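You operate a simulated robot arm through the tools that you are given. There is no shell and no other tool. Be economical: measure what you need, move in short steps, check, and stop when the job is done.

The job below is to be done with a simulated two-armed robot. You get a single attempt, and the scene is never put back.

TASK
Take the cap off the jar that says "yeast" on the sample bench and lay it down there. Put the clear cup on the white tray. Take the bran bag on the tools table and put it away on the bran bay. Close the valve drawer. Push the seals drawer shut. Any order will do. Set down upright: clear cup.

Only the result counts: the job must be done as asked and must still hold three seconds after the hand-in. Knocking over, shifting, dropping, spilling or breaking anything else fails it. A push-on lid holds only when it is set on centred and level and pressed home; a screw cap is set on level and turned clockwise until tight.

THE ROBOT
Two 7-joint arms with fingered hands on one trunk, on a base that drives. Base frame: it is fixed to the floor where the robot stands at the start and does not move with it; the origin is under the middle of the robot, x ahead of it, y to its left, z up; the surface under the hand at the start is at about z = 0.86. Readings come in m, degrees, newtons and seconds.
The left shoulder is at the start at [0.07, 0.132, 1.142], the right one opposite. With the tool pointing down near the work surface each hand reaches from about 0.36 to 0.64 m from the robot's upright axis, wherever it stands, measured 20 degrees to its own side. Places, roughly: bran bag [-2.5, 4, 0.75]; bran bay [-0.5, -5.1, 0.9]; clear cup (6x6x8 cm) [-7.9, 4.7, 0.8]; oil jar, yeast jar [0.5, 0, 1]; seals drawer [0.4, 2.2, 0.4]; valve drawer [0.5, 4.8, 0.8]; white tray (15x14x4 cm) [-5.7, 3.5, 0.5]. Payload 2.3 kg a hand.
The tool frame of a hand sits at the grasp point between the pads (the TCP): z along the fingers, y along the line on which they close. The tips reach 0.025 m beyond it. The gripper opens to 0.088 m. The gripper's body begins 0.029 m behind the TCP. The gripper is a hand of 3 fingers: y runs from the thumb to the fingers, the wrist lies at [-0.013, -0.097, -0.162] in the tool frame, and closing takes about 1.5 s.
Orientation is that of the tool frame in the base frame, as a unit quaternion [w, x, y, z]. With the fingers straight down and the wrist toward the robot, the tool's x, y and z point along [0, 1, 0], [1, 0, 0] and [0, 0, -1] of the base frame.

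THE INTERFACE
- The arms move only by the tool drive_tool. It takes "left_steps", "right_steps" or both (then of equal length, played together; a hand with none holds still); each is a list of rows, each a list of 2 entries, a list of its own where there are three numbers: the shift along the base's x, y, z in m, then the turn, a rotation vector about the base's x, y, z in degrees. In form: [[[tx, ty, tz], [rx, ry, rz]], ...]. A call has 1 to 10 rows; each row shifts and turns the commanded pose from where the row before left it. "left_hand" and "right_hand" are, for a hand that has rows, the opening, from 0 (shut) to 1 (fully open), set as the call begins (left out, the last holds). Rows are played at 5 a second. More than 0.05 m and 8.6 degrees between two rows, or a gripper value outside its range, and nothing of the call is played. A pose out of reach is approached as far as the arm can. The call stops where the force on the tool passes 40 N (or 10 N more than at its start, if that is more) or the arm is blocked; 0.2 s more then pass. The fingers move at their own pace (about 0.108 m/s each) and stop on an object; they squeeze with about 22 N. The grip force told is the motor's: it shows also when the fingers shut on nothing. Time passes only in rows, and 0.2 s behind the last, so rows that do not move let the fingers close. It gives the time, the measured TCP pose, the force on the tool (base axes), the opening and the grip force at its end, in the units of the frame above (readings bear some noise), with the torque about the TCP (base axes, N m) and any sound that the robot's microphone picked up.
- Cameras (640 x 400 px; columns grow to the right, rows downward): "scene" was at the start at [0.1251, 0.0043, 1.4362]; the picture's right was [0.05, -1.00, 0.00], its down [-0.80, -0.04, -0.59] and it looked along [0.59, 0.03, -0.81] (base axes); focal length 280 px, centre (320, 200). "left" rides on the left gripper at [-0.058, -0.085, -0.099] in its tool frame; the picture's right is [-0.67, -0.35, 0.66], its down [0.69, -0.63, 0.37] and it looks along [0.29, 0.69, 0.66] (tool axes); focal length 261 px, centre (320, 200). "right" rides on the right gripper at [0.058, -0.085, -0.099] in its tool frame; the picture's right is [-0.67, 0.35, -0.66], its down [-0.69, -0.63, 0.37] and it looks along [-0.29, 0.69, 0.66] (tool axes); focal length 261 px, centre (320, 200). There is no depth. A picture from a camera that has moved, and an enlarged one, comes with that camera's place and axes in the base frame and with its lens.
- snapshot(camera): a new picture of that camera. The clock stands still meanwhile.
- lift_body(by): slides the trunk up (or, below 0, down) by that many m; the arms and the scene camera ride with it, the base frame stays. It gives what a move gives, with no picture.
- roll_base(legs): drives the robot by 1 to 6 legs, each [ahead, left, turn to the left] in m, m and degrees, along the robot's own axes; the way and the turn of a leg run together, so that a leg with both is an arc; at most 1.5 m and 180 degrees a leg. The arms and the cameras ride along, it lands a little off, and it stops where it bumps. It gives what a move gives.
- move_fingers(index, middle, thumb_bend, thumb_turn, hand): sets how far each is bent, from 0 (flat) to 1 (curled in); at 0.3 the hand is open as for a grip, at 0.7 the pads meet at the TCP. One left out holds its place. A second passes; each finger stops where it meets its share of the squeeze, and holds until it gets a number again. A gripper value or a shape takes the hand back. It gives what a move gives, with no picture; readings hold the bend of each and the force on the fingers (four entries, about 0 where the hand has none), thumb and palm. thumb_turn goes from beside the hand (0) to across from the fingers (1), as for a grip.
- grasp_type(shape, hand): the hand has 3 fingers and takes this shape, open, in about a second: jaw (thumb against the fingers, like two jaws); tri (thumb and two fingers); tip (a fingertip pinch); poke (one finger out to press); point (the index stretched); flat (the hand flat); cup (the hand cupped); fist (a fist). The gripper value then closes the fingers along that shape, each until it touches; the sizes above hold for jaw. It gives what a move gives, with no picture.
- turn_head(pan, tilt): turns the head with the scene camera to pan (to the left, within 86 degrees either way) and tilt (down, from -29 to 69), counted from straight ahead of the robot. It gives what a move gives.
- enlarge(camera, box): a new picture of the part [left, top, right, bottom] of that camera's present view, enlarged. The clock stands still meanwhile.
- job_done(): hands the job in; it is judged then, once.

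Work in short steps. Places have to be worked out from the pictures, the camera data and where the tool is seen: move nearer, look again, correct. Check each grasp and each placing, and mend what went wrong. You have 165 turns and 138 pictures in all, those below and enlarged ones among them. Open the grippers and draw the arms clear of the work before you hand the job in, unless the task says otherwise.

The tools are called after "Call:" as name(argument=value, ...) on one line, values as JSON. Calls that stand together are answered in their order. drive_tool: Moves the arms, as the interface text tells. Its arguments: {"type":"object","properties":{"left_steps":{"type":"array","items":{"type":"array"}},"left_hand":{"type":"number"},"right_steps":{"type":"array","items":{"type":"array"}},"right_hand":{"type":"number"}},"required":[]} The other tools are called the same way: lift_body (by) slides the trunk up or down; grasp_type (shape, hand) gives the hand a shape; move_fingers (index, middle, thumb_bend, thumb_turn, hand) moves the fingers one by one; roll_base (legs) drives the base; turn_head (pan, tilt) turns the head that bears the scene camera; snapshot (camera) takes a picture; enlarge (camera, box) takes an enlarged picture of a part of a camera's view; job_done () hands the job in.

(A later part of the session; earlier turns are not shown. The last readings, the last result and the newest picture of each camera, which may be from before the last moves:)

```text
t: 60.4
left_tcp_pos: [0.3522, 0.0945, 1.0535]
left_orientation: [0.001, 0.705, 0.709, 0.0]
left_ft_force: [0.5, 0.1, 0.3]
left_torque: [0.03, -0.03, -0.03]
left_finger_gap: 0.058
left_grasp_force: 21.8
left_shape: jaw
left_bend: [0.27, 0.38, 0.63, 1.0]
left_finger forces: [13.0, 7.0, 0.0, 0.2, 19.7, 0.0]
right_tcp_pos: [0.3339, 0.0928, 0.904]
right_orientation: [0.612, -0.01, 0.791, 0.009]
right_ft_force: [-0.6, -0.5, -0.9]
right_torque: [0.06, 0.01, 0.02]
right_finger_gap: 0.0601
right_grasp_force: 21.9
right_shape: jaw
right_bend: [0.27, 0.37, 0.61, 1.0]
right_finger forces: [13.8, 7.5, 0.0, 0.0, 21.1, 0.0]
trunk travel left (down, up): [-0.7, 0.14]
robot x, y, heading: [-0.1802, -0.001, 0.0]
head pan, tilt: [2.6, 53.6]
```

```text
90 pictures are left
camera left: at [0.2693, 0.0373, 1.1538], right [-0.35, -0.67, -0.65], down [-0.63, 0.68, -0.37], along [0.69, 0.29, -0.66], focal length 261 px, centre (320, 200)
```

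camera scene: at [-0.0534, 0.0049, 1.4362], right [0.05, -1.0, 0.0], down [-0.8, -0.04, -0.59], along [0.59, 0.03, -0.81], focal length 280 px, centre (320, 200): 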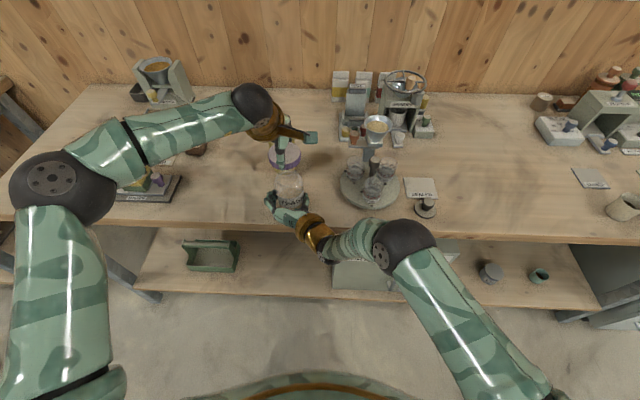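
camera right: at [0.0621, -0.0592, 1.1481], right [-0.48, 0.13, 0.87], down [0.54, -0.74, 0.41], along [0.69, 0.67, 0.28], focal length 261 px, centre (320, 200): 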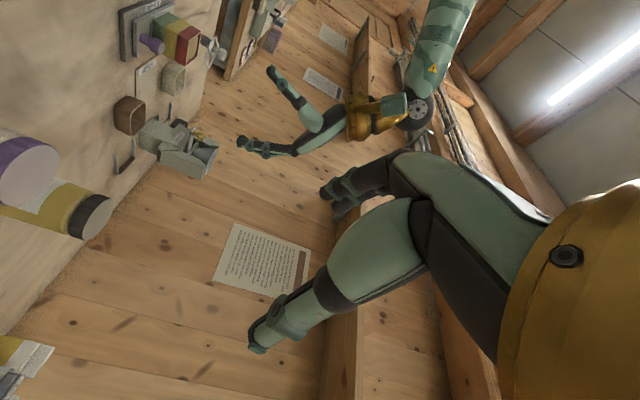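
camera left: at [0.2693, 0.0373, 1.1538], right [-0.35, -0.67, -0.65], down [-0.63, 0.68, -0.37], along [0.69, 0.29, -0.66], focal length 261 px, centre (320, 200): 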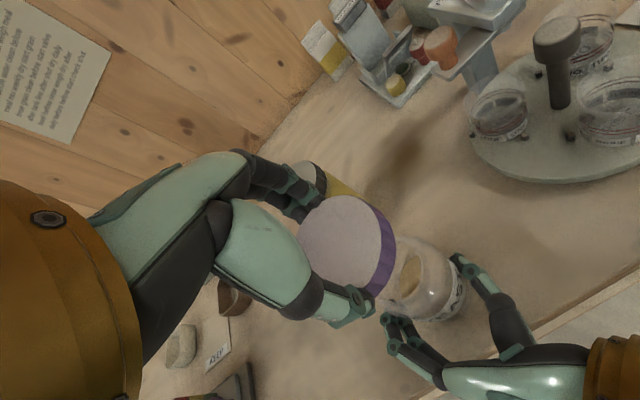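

The cap is in the left hand, and the jar is open. I carry the cap to the clear bench spot at about [0.39, 0.23] and lower.

Call:
drive_tool(left_steps=[[[0.005, 0.034, 0], [0, 0, 0]], [[0.01, 0.034, 0], [0, 0, 0]], [[0.01, 0.034, 0], [0, 0, 0]], [[0.013, 0.034, 0], [0, 0, 0]], [[0, 0, -0.04], [0, 0, 0]], [[0, 0, -0.04], [0, 0, 0]], [[0, 0, -0.04], [0, 0, 0]], [[0, 0, -0.03], [0, 0, 0]], [[0, 0, 0], [0, 0, 0]]])

Call:
snapshot(camera="scene")

```text
t: 62.4
left_tcp_pos: [0.389, 0.2307, 0.9028]
left_orientation: [0.0, 0.704, 0.71, 0.0]
left_ft_force: [0.2, 0.6, -0.7]
left_torque: [0.02, 0.02, 0.0]
left_finger_gap: 0.0579
left_grasp_force: 21.8
left_shape: jaw
left_bend: [0.28, 0.38, 0.63, 1.0]
left_finger forces: [12.9, 6.8, 0.0, 0.1, 19.5, 0.1]
right_tcp_pos: [0.3333, 0.0942, 0.9036]
right_orientation: [0.612, -0.009, 0.791, 0.009]
right_ft_force: [0.0, 0.3, -0.7]
right_torque: [-0.01, 0.03, -0.01]
right_finger_gap: 0.0602
right_grasp_force: 21.9
right_shape: jaw
right_bend: [0.27, 0.37, 0.61, 1.0]
right_finger forces: [13.5, 7.6, 0.0, 0.1, 21.2, 0.1]
trunk travel left (down, up): [-0.7, 0.14]
robot x, y, heading: [-0.1807, -0.0002, -0.1]
head pan, tilt: [2.6, 53.6]
```

```text
89 pictures are left
camera scene: at [-0.0537, 0.0046, 1.4362], right [0.05, -1.0, 0.0], down [-0.8, -0.04, -0.59], along [0.59, 0.03, -0.81], focal length 280 px, centre (320, 200)
```

scene: 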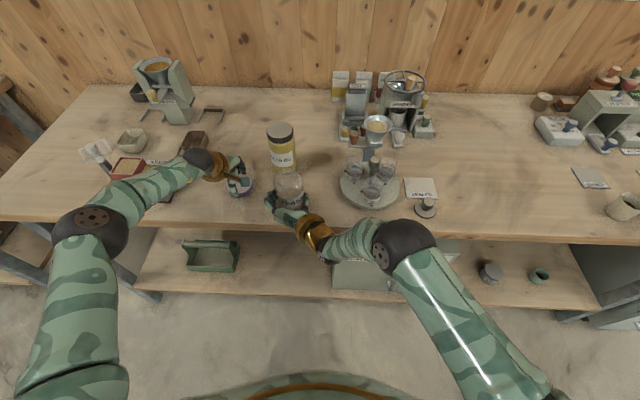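

Clear spot beneath. I lower in small rows until contact.

Call:
drive_tool(left_steps=[[[0, 0, -0.006], [0, 0, 0]], [[0, 0, -0.004], [0, 0, 0]], [[0, 0, -0.003], [0, 0, 0]], [[0, 0, 0], [0, 0, 0]]])

```text
t: 63.4
left_tcp_pos: [0.3906, 0.2302, 0.8916]
left_orientation: [0.001, 0.705, 0.71, -0.001]
left_ft_force: [1.6, 0.1, 7.5]
left_torque: [-0.02, 0.12, 0.02]
left_finger_gap: 0.0573
left_grasp_force: 21.9
left_shape: jaw
left_bend: [0.27, 0.37, 0.63, 1.0]
left_finger forces: [14.7, 8.4, 0.0, 0.0, 20.6, 0.1]
right_tcp_pos: [0.3325, 0.0917, 0.9023]
right_orientation: [0.612, -0.01, 0.791, 0.01]
right_ft_force: [-0.2, 0.0, -0.7]
right_torque: [-0.01, 0.04, 0.0]
right_finger_gap: 0.0597
right_grasp_force: 22.1
right_shape: jaw
right_bend: [0.27, 0.37, 0.61, 1.0]
right_finger forces: [13.6, 7.6, 0.0, 0.0, 21.2, 0.0]
trunk travel left (down, up): [-0.7, 0.14]
robot x, y, heading: [-0.1779, 0.0017, -0.0]
head pan, tilt: [2.6, 53.6]
```

Contact (7.5 N). I open both hands and lift the left one off.

Call:
drive_tool(left_steps=[[[0, 0, 0.0], [0, 0, 0]], [[0, 0, 0], [0, 0, 0]], [[0, 0, 0], [0, 0, 0]], [[0, 0, 0], [0, 0, 0]], [[0, 0, 0.03], [0, 0, 0]], [[0, 0, 0.04], [0, 0, 0]], [[0, 0, 0.05], [0, 0, 0]], [[0, 0, 0.05], [0, 0, 0]], [[0, 0, 0.05], [0, 0, 0]]], right_steps=[[[0, 0, 0.0], [0, 0, 0]], [[0, 0, 0], [0, 0, 0]], [[0, 0, 0], [0, 0, 0]], [[0, 0, 0], [0, 0, 0]], [[0, 0, 0], [0, 0, 0]], [[0, 0, 0.0], [0, 0, 0]], [[0, 0, 0.0], [0, 0, 0]], [[0, 0, 0.0], [0, 0, 0]], [[0, 0, 0.0], [0, 0, 0]]], left_hand=1, right_hand=1)

Call:
enlarge(camera="scene", box=[180, 110, 380, 240])

```text
t: 65.4
left_tcp_pos: [0.3906, 0.2298, 1.1114]
left_orientation: [0.0, 0.705, 0.709, -0.001]
left_ft_force: [0.5, -0.6, 0.3]
left_torque: [0.02, -0.01, -0.02]
left_finger_gap: 0.0878
left_grasp_force: 0.0
left_shape: jaw
left_bend: [0.3, 0.3, 0.3, 0.98]
left_finger forces: [0.0, 0.0, 0.0, 0.0, 0.0, 0.1]
right_tcp_pos: [0.3329, 0.0931, 0.9022]
right_orientation: [0.613, -0.009, 0.79, 0.009]
right_ft_force: [0.6, 0.3, 0.7]
right_torque: [0.02, -0.02, 0.01]
right_finger_gap: 0.0876
right_grasp_force: 0.1
right_shape: jaw
right_bend: [0.3, 0.3, 0.3, 0.98]
right_finger forces: [0.0, 0.0, 0.0, 0.0, 0.0, 0.0]
trunk travel left (down, up): [-0.7, 0.14]
robot x, y, heading: [-0.1766, 0.0027, -0.2]
head pan, tilt: [2.6, 53.6]
```

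```text
3.08 times, centred on (280, 175) of scene
camera zoom: at [-0.0543, 0.0033, 1.4362], right [0.05, -1.0, 0.0], down [-0.8, -0.04, -0.59], along [0.59, 0.03, -0.8], focal length 860 px, centre (443, 277)
```

zoom: 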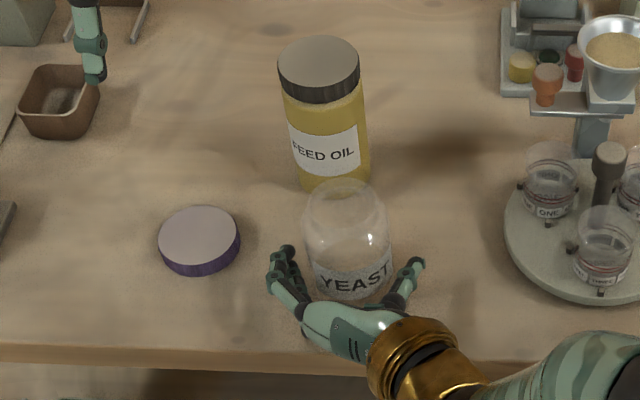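

The cap lies on the bench and the jar stands upright. I raise the right hand straight up off the jar.

Call:
drive_tool(right_steps=[[[0, 0, 0.03], [0, 0, 0]], [[0, 0, 0.03], [0, 0, 0]], [[0, 0, 0.04], [0, 0, 0]], [[0, 0, 0.04], [0, 0, 0]], [[0, 0, 0.04], [0, 0, 0]], [[0, 0, 0.02], [0, 0, 0]], [[-0.03, 0, 0.02], [0, 0, 0]], [[-0.03, -0.02, 0], [0, 0, 0]], [[-0.04, -0.02, 0], [0, 0, 0]]])

Call:
roll_base(legs=[[-0.5, 0, 0]])

Call:
turn_head(pan=60, tilt=25)

Call:
snapshot(camera="scene")

```text
t: 67.4
left_tcp_pos: [0.389, 0.2295, 1.1112]
left_orientation: [0.001, 0.705, 0.709, 0.0]
left_ft_force: [-1.3, 0.8, -0.3]
left_torque: [0.0, -0.02, -0.02]
left_finger_gap: 0.088
left_grasp_force: 0.1
left_shape: jaw
left_bend: [0.3, 0.3, 0.3, 0.98]
left_finger forces: [0.1, 0.0, 0.0, 0.0, 0.1, 0.1]
right_tcp_pos: [0.2312, 0.055, 1.122]
right_orientation: [0.612, -0.01, 0.791, 0.01]
right_ft_force: [0.2, 0.6, -0.1]
right_torque: [-0.03, 0.01, 0.04]
right_finger_gap: 0.0879
right_grasp_force: 0.0
right_shape: jaw
right_bend: [0.3, 0.3, 0.3, 0.98]
right_finger forces: [0.0, 0.0, 0.0, 0.0, 0.0, 0.0]
trunk travel left (down, up): [-0.7, 0.14]
robot x, y, heading: [-0.18, -0.0025, 0.0]
head pan, tilt: [2.6, 53.6]
```

```text
t: 70.4
left_tcp_pos: [-0.1148, 0.2307, 1.1085]
left_orientation: [0.0, 0.705, 0.709, -0.001]
left_ft_force: [0.4, 0.4, -0.2]
left_torque: [0.0, 0.01, -0.02]
left_finger_gap: 0.0879
left_grasp_force: 0.1
left_shape: jaw
left_bend: [0.3, 0.3, 0.3, 0.98]
left_finger forces: [0.1, 0.0, 0.1, 0.0, 0.0, 0.1]
right_tcp_pos: [-0.2719, 0.054, 1.1212]
right_orientation: [0.612, -0.009, 0.79, 0.01]
right_ft_force: [-0.5, 0.1, 0.5]
right_torque: [-0.02, -0.04, -0.01]
right_finger_gap: 0.0879
right_grasp_force: 0.0
right_shape: jaw
right_bend: [0.3, 0.3, 0.3, 0.98]
right_finger forces: [0.1, 0.0, 0.0, 0.0, 0.0, 0.0]
trunk travel left (down, up): [-0.7, 0.14]
robot x, y, heading: [-0.6833, 0.0049, 0.1]
head pan, tilt: [2.6, 53.6]
```

```text
t: 71.7
left_tcp_pos: [-0.114, 0.2301, 1.1108]
left_orientation: [0.001, 0.705, 0.709, -0.001]
left_ft_force: [0.8, 0.7, 0.6]
left_torque: [0.01, 0.0, 0.0]
left_finger_gap: 0.0879
left_grasp_force: 0.0
left_shape: jaw
left_bend: [0.3, 0.3, 0.3, 0.98]
left_finger forces: [0.0, 0.0, 0.0, 0.1, 0.0, 0.0]
right_tcp_pos: [-0.273, 0.0543, 1.1233]
right_orientation: [0.612, -0.009, 0.791, 0.01]
right_ft_force: [0.3, 0.3, -0.2]
right_torque: [0.0, 0.02, 0.01]
right_finger_gap: 0.0878
right_grasp_force: 0.0
right_shape: jaw
right_bend: [0.3, 0.3, 0.3, 0.98]
right_finger forces: [0.1, 0.1, 0.0, 0.2, 0.1, 0.0]
trunk travel left (down, up): [-0.7, 0.14]
robot x, y, heading: [-0.6889, -0.0004, -0.0]
head pan, tilt: [60.0, 25.0]
```

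```text
87 pictures are left
camera scene: at [-0.5872, 0.0811, 1.4784], right [0.87, -0.5, 0.0], down [-0.21, -0.37, -0.91], along [0.45, 0.78, -0.42], focal length 280 px, centre (320, 200)
```

scene: 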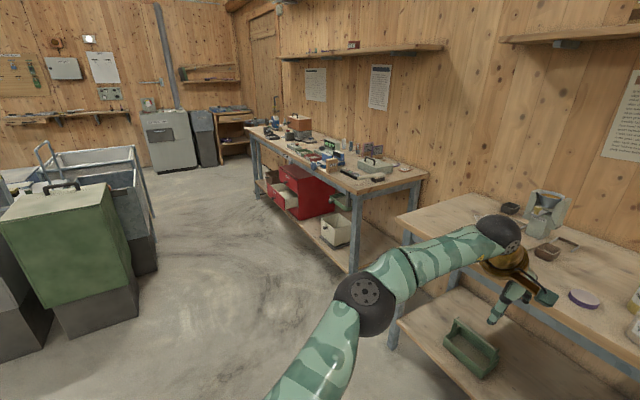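

Next bench on the left has a red cabinet with open drawers under it (seals drawer, ~y 2.2). I slide left 2.15 m and look there.

Call:
roll_base(legs=[[0, 1.1, 0], [0, 1.05, 0]])

Call:
turn_head(pan=0, tilt=45)

Call:
snapshot(camera="scene")

```text
t: 82.2
left_tcp_pos: [-0.1432, 2.3781, 1.1106]
left_orientation: [0.001, 0.698, 0.716, -0.001]
left_ft_force: [-0.2, 1.1, 0.5]
left_torque: [0.0, -0.01, -0.03]
left_finger_gap: 0.0878
left_grasp_force: 0.0
left_shape: jaw
left_bend: [0.3, 0.3, 0.3, 0.98]
left_finger forces: [0.0, 0.0, 0.0, 0.1, 0.0, 0.1]
right_tcp_pos: [-0.2982, 2.1985, 1.1229]
right_orientation: [0.612, -0.015, 0.79, 0.014]
right_ft_force: [0.5, -0.1, 0.1]
right_torque: [0.01, 0.01, 0.02]
right_finger_gap: 0.0878
right_grasp_force: 0.1
right_shape: jaw
right_bend: [0.3, 0.3, 0.3, 0.98]
right_finger forces: [0.0, 0.0, 0.1, 0.0, 0.1, 0.0]
trunk travel left (down, up): [-0.7, 0.14]
robot x, y, heading: [-0.7071, 2.1364, 0.8]
head pan, tilt: [60.0, 25.0]
```

```text
t: 83.5
left_tcp_pos: [-0.1427, 2.3775, 1.1098]
left_orientation: [0.001, 0.699, 0.716, -0.001]
left_ft_force: [-0.6, 0.6, -0.5]
left_torque: [0.0, -0.02, -0.02]
left_finger_gap: 0.0878
left_grasp_force: 0.1
left_shape: jaw
left_bend: [0.3, 0.3, 0.3, 0.98]
left_finger forces: [0.0, 0.0, 0.0, 0.0, 0.0, 0.1]
right_tcp_pos: [-0.2991, 2.1984, 1.123]
right_orientation: [0.613, -0.016, 0.79, 0.015]
right_ft_force: [0.6, -0.1, 0.3]
right_torque: [0.01, 0.0, 0.01]
right_finger_gap: 0.0874
right_grasp_force: 0.1
right_shape: jaw
right_bend: [0.3, 0.3, 0.3, 0.98]
right_finger forces: [0.1, 0.0, 0.0, 0.0, 0.1, 0.1]
trunk travel left (down, up): [-0.7, 0.14]
robot x, y, heading: [-0.7103, 2.1367, 1.0]
head pan, tilt: [0.0, 45.0]
```

```text
86 pictures are left
camera scene: at [-0.5759, 2.1406, 1.4478], right [0.02, -1.0, 0.0], down [-0.71, -0.01, -0.71], along [0.71, 0.01, -0.71], focal length 280 px, centre (320, 200)
```

scene: 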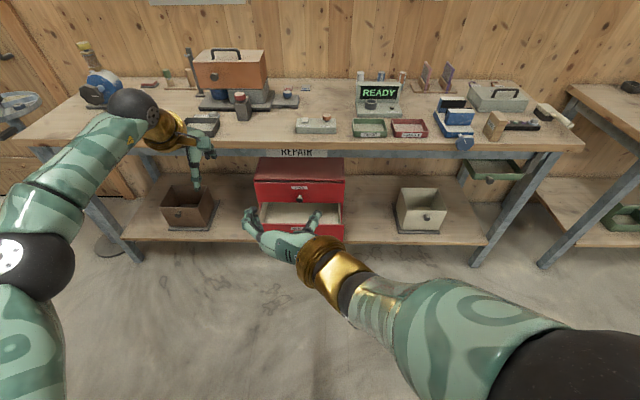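

Let me read the drawer labels.

Call:
enlarge(camera="scene", box=[230, 140, 370, 250])

```text
3.64 times, centred on (300, 195) of scene
camera zoom: at [-0.5759, 2.1406, 1.4478], right [0.02, -1.0, 0.0], down [-0.71, -0.01, -0.71], along [0.71, 0.01, -0.71], focal length 1017 px, centre (393, 218)
```

zoom: 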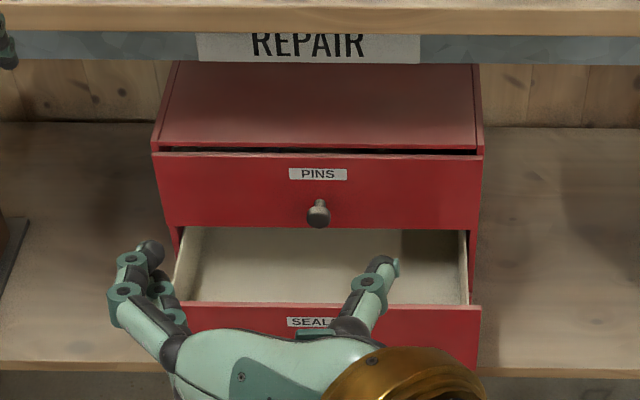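

"SEALS" is the lower, pulled-out drawer; PINS above stays. I draw the left arm in and the right hand aside, then lower the trunk 0.6 m.

Call:
drive_tool(left_steps=[[[-0.03, 0.01, 0], [0, 0, 0]], [[-0.03, 0.01, 0], [0, 0, 0]], [[-0.03, 0.01, 0], [0, 0, 0]], [[-0.03, 0.01, 0], [0, 0, 0]], [[-0.03, 0.01, 0], [0, 0, 0]], [[-0.03, 0.01, 0], [0, 0, 0]]], right_steps=[[[0, -0.03, 0], [0, 0, 0]], [[0, -0.03, 0], [0, 0, 0]], [[0, -0.03, 0], [0, 0, 0]], [[0, -0.03, 0], [0, 0, 0]], [[0, -0.03, 0], [0, 0, 0]], [[0, -0.03, 0], [0, 0, 0]]])

Call:
lift_body(by=-0.6)

Call:
grasp_type(hand="right", shape="fist")

Call:
turn_head(pan=0, tilt=25)

Call:
snapshot(camera="scene")

```text
t: 84.9
left_tcp_pos: [-0.3254, 2.4376, 1.1118]
left_orientation: [0.002, 0.698, 0.716, 0.0]
left_ft_force: [-0.8, 0.5, 0.0]
left_torque: [-0.01, -0.03, 0.0]
left_finger_gap: 0.0875
left_grasp_force: 0.0
left_shape: jaw
left_bend: [0.3, 0.3, 0.3, 0.98]
left_finger forces: [0.0, 0.0, 0.0, 0.0, 0.1, 0.1]
right_tcp_pos: [-0.3004, 2.0175, 1.1229]
right_orientation: [0.613, -0.017, 0.79, 0.015]
right_ft_force: [0.0, -0.5, 0.1]
right_torque: [-0.02, -0.02, 0.0]
right_finger_gap: 0.0876
right_grasp_force: 0.1
right_shape: jaw
right_bend: [0.3, 0.3, 0.3, 0.98]
right_finger forces: [0.0, 0.0, 0.0, 0.0, 0.0, 0.0]
trunk travel left (down, up): [-0.7, 0.14]
robot x, y, heading: [-0.7072, 2.1347, 1.0]
head pan, tilt: [0.0, 45.0]
```

```text
refused: -0.6 is not a number from -0.4 to 0.4
```

```text
t: 85.8
left_tcp_pos: [-0.3228, 2.4371, 1.1091]
left_orientation: [0.0, 0.698, 0.716, 0.0]
left_ft_force: [0.2, 0.1, -0.1]
left_torque: [-0.04, 0.0, -0.02]
left_finger_gap: 0.0879
left_grasp_force: 0.1
left_shape: jaw
left_bend: [0.3, 0.3, 0.3, 0.98]
left_finger forces: [0.0, 0.1, 0.0, 0.0, 0.0, 0.0]
right_tcp_pos: [-0.2986, 2.019, 1.1226]
right_orientation: [0.612, -0.016, 0.791, 0.015]
right_ft_force: [-0.1, 0.0, 0.0]
right_torque: [0.0, 0.01, 0.01]
right_finger_gap: 0.0001
right_grasp_force: 0.1
right_shape: fist
right_bend: [1.0, 1.0, 0.86, 0.85]
right_finger forces: [0.0, 0.0, 0.0, 0.0, 0.0, 0.0]
trunk travel left (down, up): [-0.7, 0.14]
robot x, y, heading: [-0.7074, 2.1348, 1.2]
head pan, tilt: [0.0, 45.0]
```

```text
t: 86.7
left_tcp_pos: [-0.3227, 2.437, 1.1101]
left_orientation: [0.0, 0.698, 0.716, 0.0]
left_ft_force: [0.4, -0.2, 0.8]
left_torque: [0.01, 0.03, -0.02]
left_finger_gap: 0.0878
left_grasp_force: 0.0
left_shape: jaw
left_bend: [0.3, 0.3, 0.3, 0.98]
left_finger forces: [0.1, 0.1, 0.0, 0.0, 0.1, 0.0]
right_tcp_pos: [-0.2978, 2.0193, 1.1221]
right_orientation: [0.612, -0.016, 0.79, 0.015]
right_ft_force: [0.0, -0.3, 0.7]
right_torque: [0.01, 0.01, 0.04]
right_finger_gap: 0.0
right_grasp_force: 0.1
right_shape: fist
right_bend: [1.0, 1.0, 0.86, 0.85]
right_finger forces: [0.1, 0.0, 0.0, 0.0, 0.0, 0.0]
trunk travel left (down, up): [-0.7, 0.14]
robot x, y, heading: [-0.7047, 2.136, 1.0]
head pan, tilt: [0.0, 25.0]
```

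```text
84 pictures are left
camera scene: at [-0.5654, 2.1405, 1.4784], right [0.02, -1.0, 0.0], down [-0.42, -0.01, -0.91], along [0.91, 0.02, -0.42], focal length 280 px, centre (320, 200)
```

scene: 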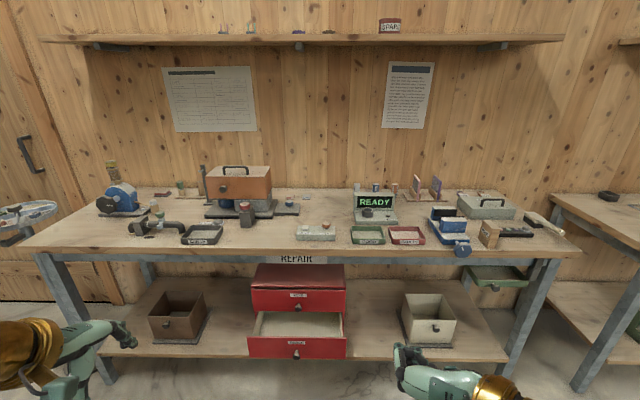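

I lower the trunk in two calls and look from there for parallax.

Call:
lift_body(by=-0.4)

Call:
lift_body(by=-0.2)

Call:
snapshot(camera="scene")

```text
t: 90.5
left_tcp_pos: [-0.3235, 2.4375, 0.7095]
left_orientation: [0.0, 0.698, 0.716, 0.0]
left_ft_force: [0.4, 0.7, -0.2]
left_torque: [0.0, -0.02, 0.0]
left_finger_gap: 0.0876
left_grasp_force: 0.1
left_shape: jaw
left_bend: [0.3, 0.3, 0.3, 0.98]
left_finger forces: [0.0, 0.0, 0.1, 0.0, 0.0, 0.1]
right_tcp_pos: [-0.2987, 2.0196, 0.7223]
right_orientation: [0.612, -0.016, 0.79, 0.015]
right_ft_force: [-0.2, -1.2, -0.1]
right_torque: [0.01, 0.02, -0.01]
right_finger_gap: 0.0001
right_grasp_force: 0.1
right_shape: fist
right_bend: [1.0, 1.0, 0.86, 0.85]
right_finger forces: [0.0, 0.0, 0.1, 0.0, 0.0, 0.0]
trunk travel left (down, up): [-0.3, 0.54]
robot x, y, heading: [-0.7067, 2.1402, 0.8]
head pan, tilt: [0.0, 25.0]
```

```text
t: 92.7
left_tcp_pos: [-0.3236, 2.4364, 0.5097]
left_orientation: [0.001, 0.699, 0.716, 0.0]
left_ft_force: [-0.4, 0.4, -0.8]
left_torque: [-0.01, 0.04, 0.0]
left_finger_gap: 0.0877
left_grasp_force: 0.0
left_shape: jaw
left_bend: [0.3, 0.3, 0.3, 0.98]
left_finger forces: [0.0, 0.0, 0.1, 0.0, 0.1, 0.0]
right_tcp_pos: [-0.2985, 2.0195, 0.5222]
right_orientation: [0.612, -0.015, 0.791, 0.015]
right_ft_force: [0.6, -1.0, -0.8]
right_torque: [-0.02, 0.03, 0.01]
right_finger_gap: 0.0
right_grasp_force: 0.0
right_shape: fist
right_bend: [1.0, 1.0, 0.86, 0.85]
right_finger forces: [0.1, 0.0, 0.0, 0.0, 0.0, 0.0]
trunk travel left (down, up): [-0.1, 0.74]
robot x, y, heading: [-0.7124, 2.1378, 1.1]
head pan, tilt: [0.0, 25.0]
```

```text
83 pictures are left
camera scene: at [-0.5654, 2.1405, 0.8785], right [0.02, -1.0, 0.0], down [-0.42, -0.01, -0.91], along [0.91, 0.02, -0.42], focal length 280 px, centre (320, 200)
```

scene: 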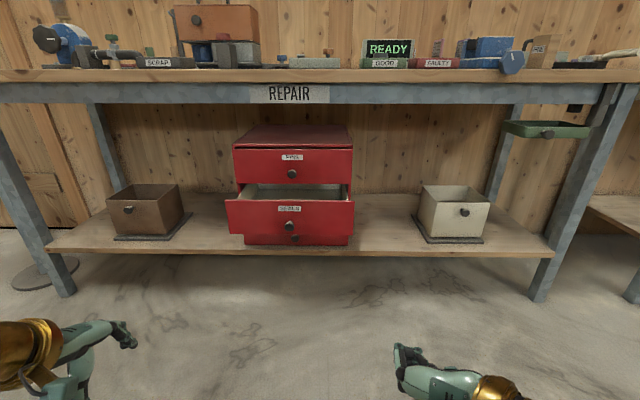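

Seals front is at about x 0.206, z 0.41–0.52, knob at y 2.253; it needs about 13 cm of push. I set the fist at y≈2.19, z≈0.462 and roll ahead 0.4 m.

Call:
drive_tool(right_steps=[[[0, 0.035, -0.015], [0, 0, 0]], [[0, 0.035, -0.015], [0, 0, 0]], [[0, 0.035, -0.015], [0, 0, 0]], [[0, 0.035, -0.015], [0, 0, 0]], [[0, 0.03, 0], [0, 0, 0]], [[0, 0, 0], [0, 0, 0]]])

Call:
roll_base(legs=[[0.4, 0, -1]])

Call:
snapshot(camera="scene")

```text
t: 94.1
left_tcp_pos: [-0.3237, 2.4378, 0.51]
left_orientation: [0.0, 0.698, 0.716, 0.0]
left_ft_force: [0.1, 0.6, -0.9]
left_torque: [0.03, -0.02, 0.02]
left_finger_gap: 0.0879
left_grasp_force: 0.1
left_shape: jaw
left_bend: [0.3, 0.3, 0.3, 0.98]
left_finger forces: [0.1, 0.0, 0.1, 0.1, 0.0, 0.0]
right_tcp_pos: [-0.2938, 2.1841, 0.4718]
right_orientation: [0.614, 0.004, 0.789, 0.021]
right_ft_force: [1.1, 0.6, 0.0]
right_torque: [0.01, -0.03, 0.0]
right_finger_gap: 0.0
right_grasp_force: 0.0
right_shape: fist
right_bend: [1.0, 1.0, 0.86, 0.85]
right_finger forces: [0.0, 0.0, 0.0, 0.0, 0.1, 0.1]
trunk travel left (down, up): [-0.1, 0.74]
robot x, y, heading: [-0.7064, 2.1327, 1.1]
head pan, tilt: [0.0, 25.0]
```

```text
t: 96.6
left_tcp_pos: [0.0814, 2.4382, 0.5116]
left_orientation: [0.001, 0.702, 0.712, -0.001]
left_ft_force: [-0.7, -0.5, 0.3]
left_torque: [-0.01, 0.01, 0.03]
left_finger_gap: 0.0877
left_grasp_force: 0.1
left_shape: jaw
left_bend: [0.3, 0.3, 0.3, 0.98]
left_finger forces: [0.0, 0.1, 0.0, 0.0, 0.0, 0.1]
right_tcp_pos: [0.1076, 2.1858, 0.4695]
right_orientation: [0.613, 0.007, 0.79, 0.018]
right_ft_force: [-0.7, -0.1, 0.2]
right_torque: [0.01, 0.01, 0.01]
right_finger_gap: 0.0
right_grasp_force: 0.0
right_shape: fist
right_bend: [1.0, 1.0, 0.86, 0.85]
right_finger forces: [0.0, 0.0, 0.0, 0.0, 0.1, 0.0]
trunk travel left (down, up): [-0.1, 0.74]
robot x, y, heading: [-0.309, 2.1441, 0.6]
head pan, tilt: [0.0, 25.0]
```

```text
82 pictures are left
camera scene: at [-0.1641, 2.1435, 0.8784], right [0.01, -1.0, 0.0], down [-0.42, 0.0, -0.91], along [0.91, 0.01, -0.42], focal length 280 px, centre (320, 200)
```

scene: 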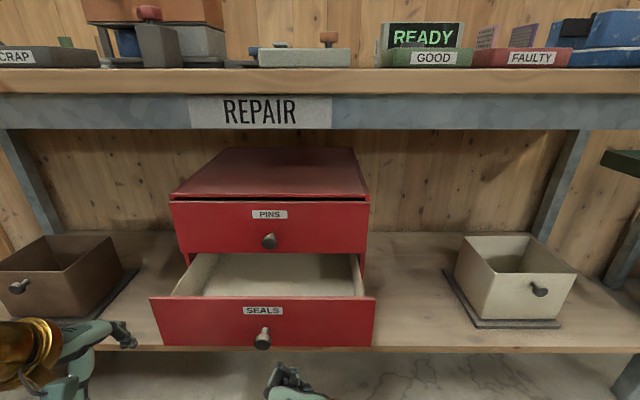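

Front confirmed at x≈0.197. I push forward with the fist 15 cm in small rows.

Call:
drive_tool(right_steps=[[[0.03, 0, 0], [0, 0, 0]], [[0.03, 0, 0], [0, 0, 0]], [[0.02, 0, 0], [0, 0, 0]], [[0.02, 0, 0], [0, 0, 0]], [[0.02, 0, 0], [0, 0, 0]], [[0.02, 0, 0], [0, 0, 0]], [[0.02, 0, 0], [0, 0, 0]], [[0, 0, 0], [0, 0, 0]]])

Call:
snapshot(camera="scene")

```text
t: 98.4
left_tcp_pos: [0.0811, 2.4377, 0.5106]
left_orientation: [0.001, 0.702, 0.712, -0.002]
left_ft_force: [0.3, -0.5, -0.4]
left_torque: [-0.02, 0.01, -0.02]
left_finger_gap: 0.0876
left_grasp_force: 0.1
left_shape: jaw
left_bend: [0.3, 0.3, 0.3, 0.98]
left_finger forces: [0.0, 0.1, 0.0, 0.1, 0.0, 0.1]
right_tcp_pos: [0.268, 2.1842, 0.4716]
right_orientation: [0.612, 0.006, 0.79, 0.018]
right_ft_force: [-2.9, 0.0, -1.4]
right_torque: [-0.01, 0.02, 0.02]
right_finger_gap: 0.0
right_grasp_force: 0.1
right_shape: fist
right_bend: [1.0, 1.0, 0.87, 0.85]
right_finger forces: [0.1, 0.0, 0.1, 0.0, 1.5, 0.1]
trunk travel left (down, up): [-0.1, 0.74]
robot x, y, heading: [-0.3076, 2.1432, 0.3]
head pan, tilt: [0.0, 25.0]
```

```text
81 pictures are left
camera scene: at [-0.1642, 2.1435, 0.8784], right [0.01, -1.0, 0.0], down [-0.42, 0.0, -0.91], along [0.91, 0.01, -0.42], focal length 280 px, centre (320, 200)
```

scene: 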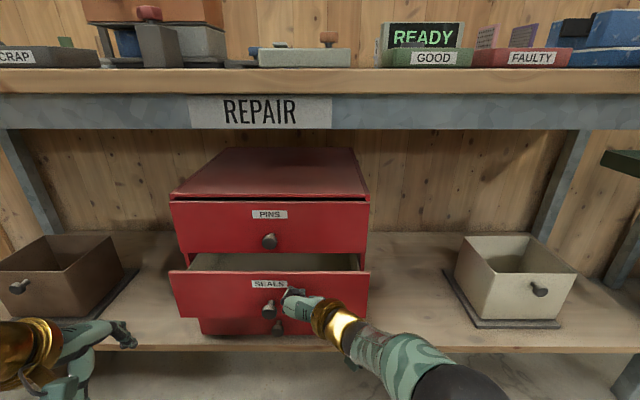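

The drawer slides in with little force. I continue pushing about 10 cm.

Call:
drive_tool(right_steps=[[[0.02, 0, 0], [0, 0, 0]], [[0.02, 0, 0], [0, 0, 0]], [[0.015, 0, 0], [0, 0, 0]], [[0.015, 0, 0], [0, 0, 0]], [[0.015, 0, 0], [0, 0, 0]], [[0.01, 0, 0], [0, 0, 0]], [[0, 0, 0], [0, 0, 0]]])

Call:
snapshot(camera="scene")

```text
t: 99.4
left_tcp_pos: [0.0791, 2.4366, 0.512]
left_orientation: [0.002, 0.702, 0.712, 0.001]
left_ft_force: [0.0, 0.7, 0.4]
left_torque: [0.0, -0.02, 0.01]
left_finger_gap: 0.0876
left_grasp_force: 0.1
left_shape: jaw
left_bend: [0.3, 0.3, 0.3, 0.98]
left_finger forces: [0.1, 0.1, 0.0, 0.0, 0.1, 0.1]
right_tcp_pos: [0.3309, 2.1865, 0.4712]
right_orientation: [0.612, 0.003, 0.79, 0.022]
right_ft_force: [-20.1, -3.8, 2.2]
right_torque: [-0.08, 0.21, 0.19]
right_finger_gap: 0.0001
right_grasp_force: 0.0
right_shape: fist
right_bend: [1.0, 1.0, 0.91, 0.83]
right_finger forces: [0.1, 4.1, 0.0, 0.0, 18.5, 0.0]
trunk travel left (down, up): [-0.1, 0.74]
robot x, y, heading: [-0.3113, 2.1446, 0.1]
head pan, tilt: [0.0, 25.0]
stopped in row 4 (right hand): the force on the tool passed its limit at 52 N (the readings are from after the stop); the commanded pose is now the measured one
```

```text
80 pictures are left
camera scene: at [-0.1678, 2.1427, 0.879], right [0.0, -1.0, 0.0], down [-0.42, 0.0, -0.91], along [0.91, 0.0, -0.42], focal length 280 px, centre (320, 200)
```

scene: 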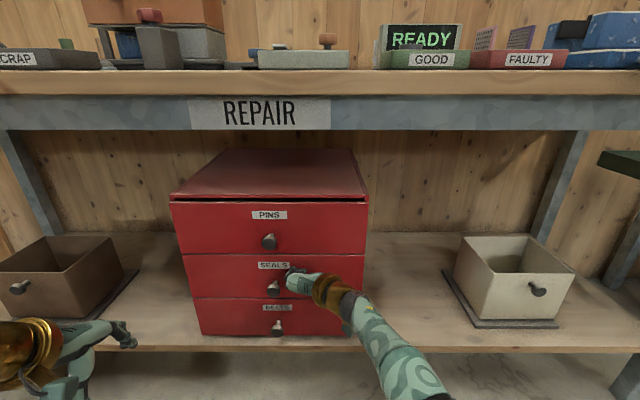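

The drawer hit its stop (52 N) and is flush with the one below. I retract, back off and check closely.

Call:
drive_tool(right_steps=[[[-0.04, 0, 0], [0, 0, 0]], [[-0.04, 0, 0], [0, 0, 0]], [[-0.04, 0, 0], [0, 0, 0]], [[-0.04, -0.01, 0], [0, 0, 0]]])

Call:
enlarge(camera="scene", box=[150, 140, 390, 350])

Call:
roll_base(legs=[[-0.5, 0, 0]])

Call:
lift_body(by=0.4)

Call:
roll_base(legs=[[0, 1.3, 0], [0, 1.2, 0]])

Call:
snapshot(camera="scene")

```text
t: 100.4
left_tcp_pos: [0.0813, 2.4378, 0.5104]
left_orientation: [0.001, 0.702, 0.712, 0.0]
left_ft_force: [-0.5, 0.1, 0.2]
left_torque: [-0.01, 0.0, 0.0]
left_finger_gap: 0.0878
left_grasp_force: 0.1
left_shape: jaw
left_bend: [0.3, 0.3, 0.3, 0.98]
left_finger forces: [0.0, 0.0, 0.1, 0.0, 0.0, 0.0]
right_tcp_pos: [0.1779, 2.1649, 0.4703]
right_orientation: [0.608, 0.023, 0.793, 0.022]
right_ft_force: [-0.1, -0.3, -0.5]
right_torque: [0.01, -0.01, -0.01]
right_finger_gap: 0.0
right_grasp_force: 0.0
right_shape: fist
right_bend: [1.0, 1.0, 0.86, 0.85]
right_finger forces: [0.0, 0.0, 0.0, 0.0, 0.1, 0.1]
trunk travel left (down, up): [-0.1, 0.74]
robot x, y, heading: [-0.3079, 2.1418, 0.5]
head pan, tilt: [0.0, 25.0]
```

```text
1.90 times, centred on (270, 245) of scene
camera zoom: at [-0.1649, 2.1432, 0.8785], right [0.01, -1.0, 0.0], down [-0.42, 0.0, -0.91], along [0.91, 0.0, -0.42], focal length 532 px, centre (415, 114)
```

zoom: 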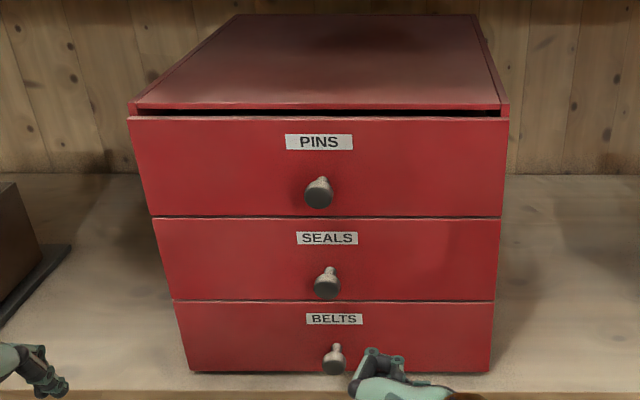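

```text
t: 103.2
left_tcp_pos: [-0.3354, 2.3751, 0.5107]
left_orientation: [0.0, 0.736, 0.677, 0.0]
left_ft_force: [-0.6, 0.5, -0.6]
left_torque: [-0.01, 0.03, -0.03]
left_finger_gap: 0.0877
left_grasp_force: 0.1
left_shape: jaw
left_bend: [0.3, 0.3, 0.3, 0.98]
left_finger forces: [0.0, 0.1, 0.0, 0.1, 0.0, 0.0]
right_tcp_pos: [-0.2627, 2.0935, 0.4774]
right_orientation: [0.612, 0.07, 0.788, -0.001]
right_ft_force: [0.5, -0.4, 0.2]
right_torque: [-0.03, -0.01, 0.02]
right_finger_gap: 0.0002
right_grasp_force: 0.0
right_shape: fist
right_bend: [1.0, 1.0, 0.86, 0.85]
right_finger forces: [0.0, 0.0, 0.0, 0.0, 0.1, 0.0]
trunk travel left (down, up): [-0.1, 0.74]
robot x, y, heading: [-0.7557, 2.1214, -4.7]
head pan, tilt: [0.0, 25.0]
stopped in leg 1: the robot was blocked; the commanded pose is now the measured one
```

```text
t: 107.1
left_tcp_pos: [-0.3352, 2.375, 0.9089]
left_orientation: [0.001, 0.737, 0.676, 0.0]
left_ft_force: [1.1, 0.0, 0.0]
left_torque: [0.0, 0.01, -0.01]
left_finger_gap: 0.088
left_grasp_force: 0.1
left_shape: jaw
left_bend: [0.3, 0.3, 0.3, 0.98]
left_finger forces: [0.0, 0.0, 0.0, 0.0, 0.1, 0.1]
right_tcp_pos: [-0.2617, 2.0931, 0.8779]
right_orientation: [0.612, 0.069, 0.788, -0.002]
right_ft_force: [-0.1, 0.2, -0.5]
right_torque: [-0.01, -0.01, 0.0]
right_finger_gap: 0.0
right_grasp_force: 0.1
right_shape: fist
right_bend: [1.0, 1.0, 0.86, 0.85]
right_finger forces: [0.0, 0.0, 0.0, 0.0, 0.0, 0.0]
trunk travel left (down, up): [-0.5, 0.34]
robot x, y, heading: [-0.7538, 2.1181, -5.2]
head pan, tilt: [0.0, 25.0]
```

```text
t: 107.9
left_tcp_pos: [-0.334, 2.376, 0.9104]
left_orientation: [0.001, 0.735, 0.678, 0.0]
left_ft_force: [0.6, -0.4, 0.0]
left_torque: [0.01, 0.02, -0.01]
left_finger_gap: 0.088
left_grasp_force: 0.0
left_shape: jaw
left_bend: [0.3, 0.3, 0.3, 0.98]
left_finger forces: [0.0, 0.0, 0.1, 0.1, 0.0, 0.0]
right_tcp_pos: [-0.26, 2.0937, 0.8783]
right_orientation: [0.612, 0.07, 0.787, 0.0]
right_ft_force: [0.1, 0.5, -0.8]
right_torque: [0.04, 0.03, 0.02]
right_finger_gap: 0.0001
right_grasp_force: 0.1
right_shape: fist
right_bend: [1.0, 1.0, 0.86, 0.85]
right_finger forces: [0.0, 0.1, 0.1, 0.0, 0.1, 0.0]
trunk travel left (down, up): [-0.5, 0.34]
robot x, y, heading: [-0.7516, 2.1179, -5.1]
head pan, tilt: [0.0, 25.0]
stopped in leg 1: the robot was blocked; the commanded pose is now the measured one
```

```text
78 pictures are left
camera scene: at [-0.6069, 2.1069, 1.2784], right [-0.09, -1.0, 0.0], down [-0.42, 0.04, -0.91], along [0.9, -0.08, -0.42], focal length 280 px, centre (320, 200)
```

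scene: 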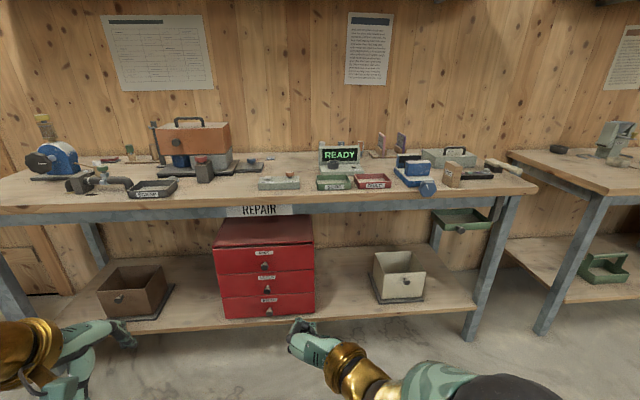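

Seals drawer is flush. The base bumped something behind, so I look that way before moving on.

Call:
turn_head(pan=86, tilt=35)

Call:
snapshot(camera="scene")

```text
t: 109.5
left_tcp_pos: [-0.335, 2.3771, 0.9111]
left_orientation: [0.001, 0.734, 0.679, 0.001]
left_ft_force: [0.0, 0.1, 0.2]
left_torque: [-0.02, -0.02, 0.03]
left_finger_gap: 0.0878
left_grasp_force: 0.0
left_shape: jaw
left_bend: [0.3, 0.3, 0.3, 0.98]
left_finger forces: [0.0, 0.0, 0.0, 0.0, 0.0, 0.1]
right_tcp_pos: [-0.2615, 2.094, 0.8779]
right_orientation: [0.612, 0.07, 0.787, 0.0]
right_ft_force: [0.2, -0.3, 0.0]
right_torque: [0.01, 0.0, -0.01]
right_finger_gap: 0.0
right_grasp_force: 0.0
right_shape: fist
right_bend: [1.0, 1.0, 0.86, 0.85]
right_finger forces: [0.0, 0.1, 0.0, 0.1, 0.0, 0.0]
trunk travel left (down, up): [-0.5, 0.34]
robot x, y, heading: [-0.7535, 2.1184, -5.0]
head pan, tilt: [85.9, 35.0]
```

```text
77 pictures are left
camera scene: at [-0.6846, 2.202, 1.2627], right [0.99, -0.16, 0.0], down [-0.09, -0.57, -0.82], along [0.13, 0.81, -0.57], focal length 280 px, centre (320, 200)
```

scene: 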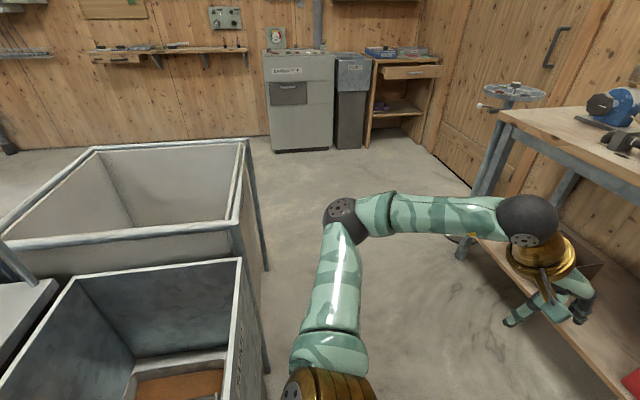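

Bins are on the left-rear; the valve drawer is the wooden drawer at the far wall (≈[0.5, 4.8, 0.77]), opening toward −y. I drive forward, then left along the bench, then turn to face it.

Call:
roll_base(legs=[[0.22, 0, 5], [0, 1.0, 0], [0, 0.85, 0], [0, 0, 90]])

Call:
turn_head(pan=-30, tilt=30)

Call:
snapshot(camera="scene")

```text
t: 123.8
left_tcp_pos: [-0.8024, 4.345, 0.9109]
left_orientation: [0.001, 0.002, 1.0, 0.001]
left_ft_force: [-0.5, 0.6, 0.6]
left_torque: [0.01, -0.03, -0.02]
left_finger_gap: 0.088
left_grasp_force: 0.1
left_shape: jaw
left_bend: [0.3, 0.3, 0.3, 0.98]
left_finger forces: [0.0, 0.0, 0.0, 0.0, 0.0, 0.0]
right_tcp_pos: [-0.5269, 4.44, 0.8783]
right_orientation: [0.416, -0.53, 0.587, 0.449]
right_ft_force: [-0.2, -0.5, 0.6]
right_torque: [0.02, 0.01, -0.01]
right_finger_gap: 0.0001
right_grasp_force: 0.1
right_shape: fist
right_bend: [1.0, 1.0, 0.86, 0.85]
right_finger forces: [0.1, 0.1, 0.1, 0.1, 0.1, 0.0]
trunk travel left (down, up): [-0.5, 0.34]
robot x, y, heading: [-0.5111, 3.9511, 89.5]
head pan, tilt: [85.9, 35.0]
```

```text
t: 125.8
left_tcp_pos: [-0.8014, 4.344, 0.91]
left_orientation: [0.0, 0.002, 1.0, 0.001]
left_ft_force: [0.0, 0.3, 0.2]
left_torque: [-0.04, 0.03, 0.01]
left_finger_gap: 0.0878
left_grasp_force: 0.1
left_shape: jaw
left_bend: [0.3, 0.3, 0.3, 0.98]
left_finger forces: [0.1, 0.1, 0.0, 0.0, 0.1, 0.0]
right_tcp_pos: [-0.5264, 4.4417, 0.8793]
right_orientation: [0.416, -0.531, 0.587, 0.449]
right_ft_force: [-0.2, 0.0, 0.1]
right_torque: [0.02, 0.0, 0.03]
right_finger_gap: 0.0001
right_grasp_force: 0.0
right_shape: fist
right_bend: [1.0, 1.0, 0.86, 0.85]
right_finger forces: [0.1, 0.0, 0.0, 0.0, 0.1, 0.0]
trunk travel left (down, up): [-0.5, 0.34]
robot x, y, heading: [-0.5113, 3.9481, 89.3]
head pan, tilt: [-30.0, 30.0]
```

```text
76 pictures are left
camera scene: at [-0.4647, 4.0794, 1.2705], right [0.86, -0.51, 0.0], down [-0.25, -0.43, -0.87], along [0.44, 0.74, -0.5], focal length 280 px, centre (320, 200)
```

scene: 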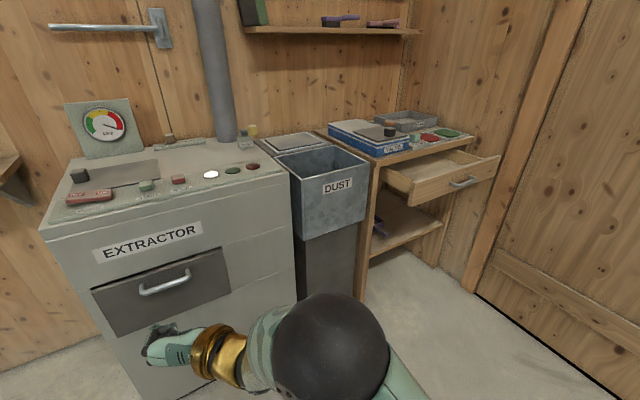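

The valve drawer front spans x≈0.33–0.81 at y≈4.68. A pedestal stands near [0.48, 3.5], so I go ahead 0.1 m, then right 0.85 m and look again.

Call:
roll_base(legs=[[0.08, 0, 0.5], [0, -0.85, 0]])

Call:
turn_head(pan=-10, tilt=30)

Call:
snapshot(camera="scene")

```text
t: 131.0
left_tcp_pos: [0.0426, 4.4192, 0.9112]
left_orientation: [0.001, -0.003, 1.0, 0.0]
left_ft_force: [-1.1, -0.1, 0.2]
left_torque: [-0.01, -0.01, -0.02]
left_finger_gap: 0.088
left_grasp_force: 0.0
left_shape: jaw
left_bend: [0.3, 0.3, 0.3, 0.98]
left_finger forces: [0.0, 0.0, 0.0, 0.1, 0.0, 0.1]
right_tcp_pos: [0.3176, 4.5174, 0.8785]
right_orientation: [0.414, -0.533, 0.584, 0.45]
right_ft_force: [0.1, -0.1, -1.1]
right_torque: [0.0, 0.01, 0.03]
right_finger_gap: 0.0002
right_grasp_force: 0.1
right_shape: fist
right_bend: [1.0, 1.0, 0.86, 0.85]
right_finger forces: [0.0, 0.0, 0.0, 0.0, 0.0, 0.0]
trunk travel left (down, up): [-0.5, 0.34]
robot x, y, heading: [0.3383, 4.0317, 89.9]
head pan, tilt: [-30.0, 30.0]
```

```text
t: 131.8
left_tcp_pos: [0.0417, 4.4199, 0.9107]
left_orientation: [0.001, -0.003, 1.0, 0.001]
left_ft_force: [-0.3, 0.1, -0.4]
left_torque: [-0.01, 0.01, 0.04]
left_finger_gap: 0.0879
left_grasp_force: 0.1
left_shape: jaw
left_bend: [0.3, 0.3, 0.3, 0.98]
left_finger forces: [0.0, 0.0, 0.1, 0.1, 0.1, 0.0]
right_tcp_pos: [0.3186, 4.5176, 0.879]
right_orientation: [0.413, -0.533, 0.585, 0.451]
right_ft_force: [0.3, -0.2, 0.5]
right_torque: [0.02, 0.01, 0.01]
right_finger_gap: 0.0002
right_grasp_force: 0.1
right_shape: fist
right_bend: [1.0, 1.0, 0.86, 0.85]
right_finger forces: [0.0, 0.0, 0.1, 0.1, 0.0, 0.0]
trunk travel left (down, up): [-0.5, 0.34]
robot x, y, heading: [0.3298, 4.0295, 89.9]
head pan, tilt: [-10.0, 30.0]
```

```text
75 pictures are left
camera scene: at [0.3528, 4.1687, 1.2705], right [0.98, -0.18, 0.0], down [-0.09, -0.49, -0.87], along [0.15, 0.85, -0.5], focal length 280 px, centre (320, 200)
```

scene: 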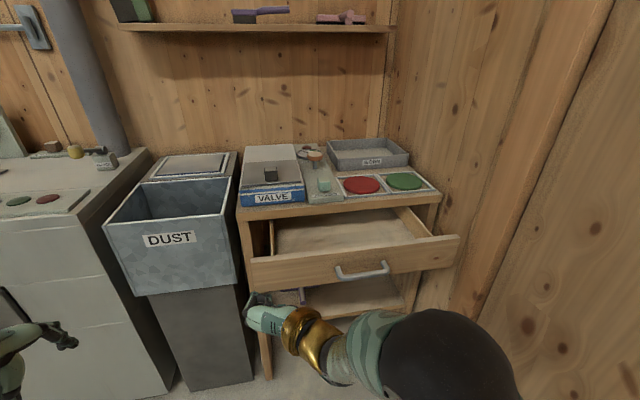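

Handle at about [0.545, 4.657, 0.768], front face ≈4.70, cabinet front ≈4.81. I put the fist left of the handle (x≈0.43, z≈0.768) and roll ahead 0.12 m.

Call:
drive_tool(right_steps=[[[0.03, 0, -0.03], [0, 0, 0]], [[0.03, 0, -0.03], [0, 0, 0]], [[0.03, 0, -0.03], [0, 0, 0]], [[0.022, 0, -0.022], [0, 0, 0]], [[0, 0, 0], [0, 0, 0]]])

Call:
roll_base(legs=[[0.12, 0, 0]])

Call:
snapshot(camera="scene")

```text
t: 133.0
left_tcp_pos: [0.0428, 4.4202, 0.9104]
left_orientation: [0.0, -0.002, 1.0, 0.001]
left_ft_force: [-0.2, 0.7, -0.5]
left_torque: [0.03, -0.01, 0.0]
left_finger_gap: 0.0878
left_grasp_force: 0.0
left_shape: jaw
left_bend: [0.3, 0.3, 0.3, 0.98]
left_finger forces: [0.0, 0.1, 0.0, 0.1, 0.0, 0.0]
right_tcp_pos: [0.4298, 4.5172, 0.7655]
right_orientation: [0.415, -0.533, 0.585, 0.45]
right_ft_force: [0.8, 0.2, 0.2]
right_torque: [-0.02, 0.0, -0.01]
right_finger_gap: 0.0004
right_grasp_force: 0.0
right_shape: fist
right_bend: [1.0, 1.0, 0.86, 0.85]
right_finger forces: [0.1, 0.0, 0.1, 0.0, 0.1, 0.0]
trunk travel left (down, up): [-0.5, 0.34]
robot x, y, heading: [0.3368, 4.0325, 90.0]
head pan, tilt: [-10.0, 30.0]
```

```text
t: 134.2
left_tcp_pos: [0.0443, 4.5391, 0.9117]
left_orientation: [0.002, -0.003, 1.0, 0.001]
left_ft_force: [-0.7, 0.0, -0.8]
left_torque: [0.02, 0.0, 0.02]
left_finger_gap: 0.0879
left_grasp_force: 0.1
left_shape: jaw
left_bend: [0.3, 0.3, 0.3, 0.98]
left_finger forces: [0.0, 0.0, 0.0, 0.0, 0.0, 0.0]
right_tcp_pos: [0.43, 4.6362, 0.7667]
right_orientation: [0.414, -0.533, 0.585, 0.45]
right_ft_force: [-0.3, 0.8, -0.4]
right_torque: [-0.03, 0.01, 0.02]
right_finger_gap: 0.0001
right_grasp_force: 0.0
right_shape: fist
right_bend: [1.0, 1.0, 0.86, 0.85]
right_finger forces: [0.0, 0.0, 0.1, 0.0, 0.1, 0.0]
trunk travel left (down, up): [-0.5, 0.34]
robot x, y, heading: [0.3332, 4.1498, 89.9]
head pan, tilt: [-10.0, 30.0]
```

```text
74 pictures are left
camera scene: at [0.353, 4.2885, 1.2705], right [0.98, -0.18, 0.0], down [-0.09, -0.49, -0.87], along [0.15, 0.85, -0.5], focal length 280 px, centre (320, 200)
```

scene: 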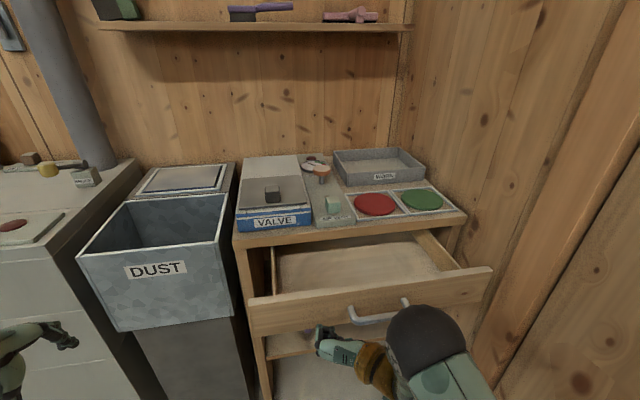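

The front spans about z 0.66–0.79; I lower the fist to 0.735 and push forward in small rows.

Call:
drive_tool(right_steps=[[[0, 0, -0.03], [0, 0, 0]], [[0, 0.025, 0], [0, 0, 0]], [[0, 0.025, 0], [0, 0, 0]], [[0, 0.02, 0], [0, 0, 0]], [[0, 0.02, 0], [0, 0, 0]], [[0, 0.02, 0], [0, 0, 0]], [[0, 0.015, 0], [0, 0, 0]], [[0, 0, 0], [0, 0, 0]]])

Call:
snapshot(camera="scene")

```text
t: 136.0
left_tcp_pos: [0.0426, 4.5404, 0.9103]
left_orientation: [0.001, -0.003, 1.0, 0.0]
left_ft_force: [0.4, 0.4, -1.2]
left_torque: [0.01, 0.0, 0.0]
left_finger_gap: 0.0876
left_grasp_force: 0.1
left_shape: jaw
left_bend: [0.3, 0.3, 0.3, 0.98]
left_finger forces: [0.0, 0.0, 0.0, 0.1, 0.1, 0.0]
right_tcp_pos: [0.429, 4.762, 0.737]
right_orientation: [0.414, -0.533, 0.585, 0.45]
right_ft_force: [-0.3, 0.3, -0.3]
right_torque: [0.03, 0.01, -0.02]
right_finger_gap: 0.0
right_grasp_force: 0.1
right_shape: fist
right_bend: [1.0, 1.0, 0.86, 0.85]
right_finger forces: [0.0, 0.0, 0.0, 0.0, 0.1, 0.1]
trunk travel left (down, up): [-0.5, 0.34]
robot x, y, heading: [0.3376, 4.1492, 89.7]
head pan, tilt: [-10.0, 30.0]
```

```text
73 pictures are left
camera scene: at [0.353, 4.2888, 1.2705], right [0.98, -0.18, 0.0], down [-0.09, -0.49, -0.87], along [0.15, 0.85, -0.5], focal length 280 px, centre (320, 200)
```

scene: 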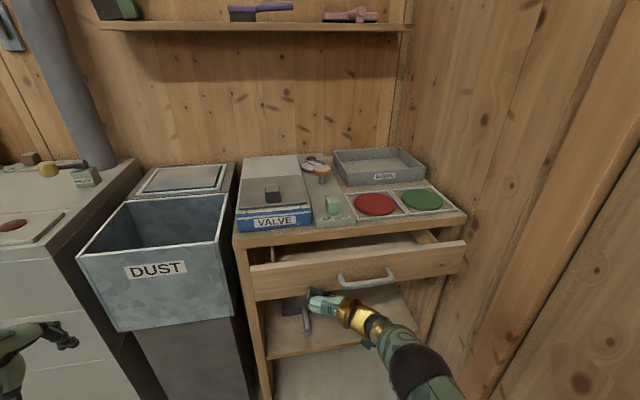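

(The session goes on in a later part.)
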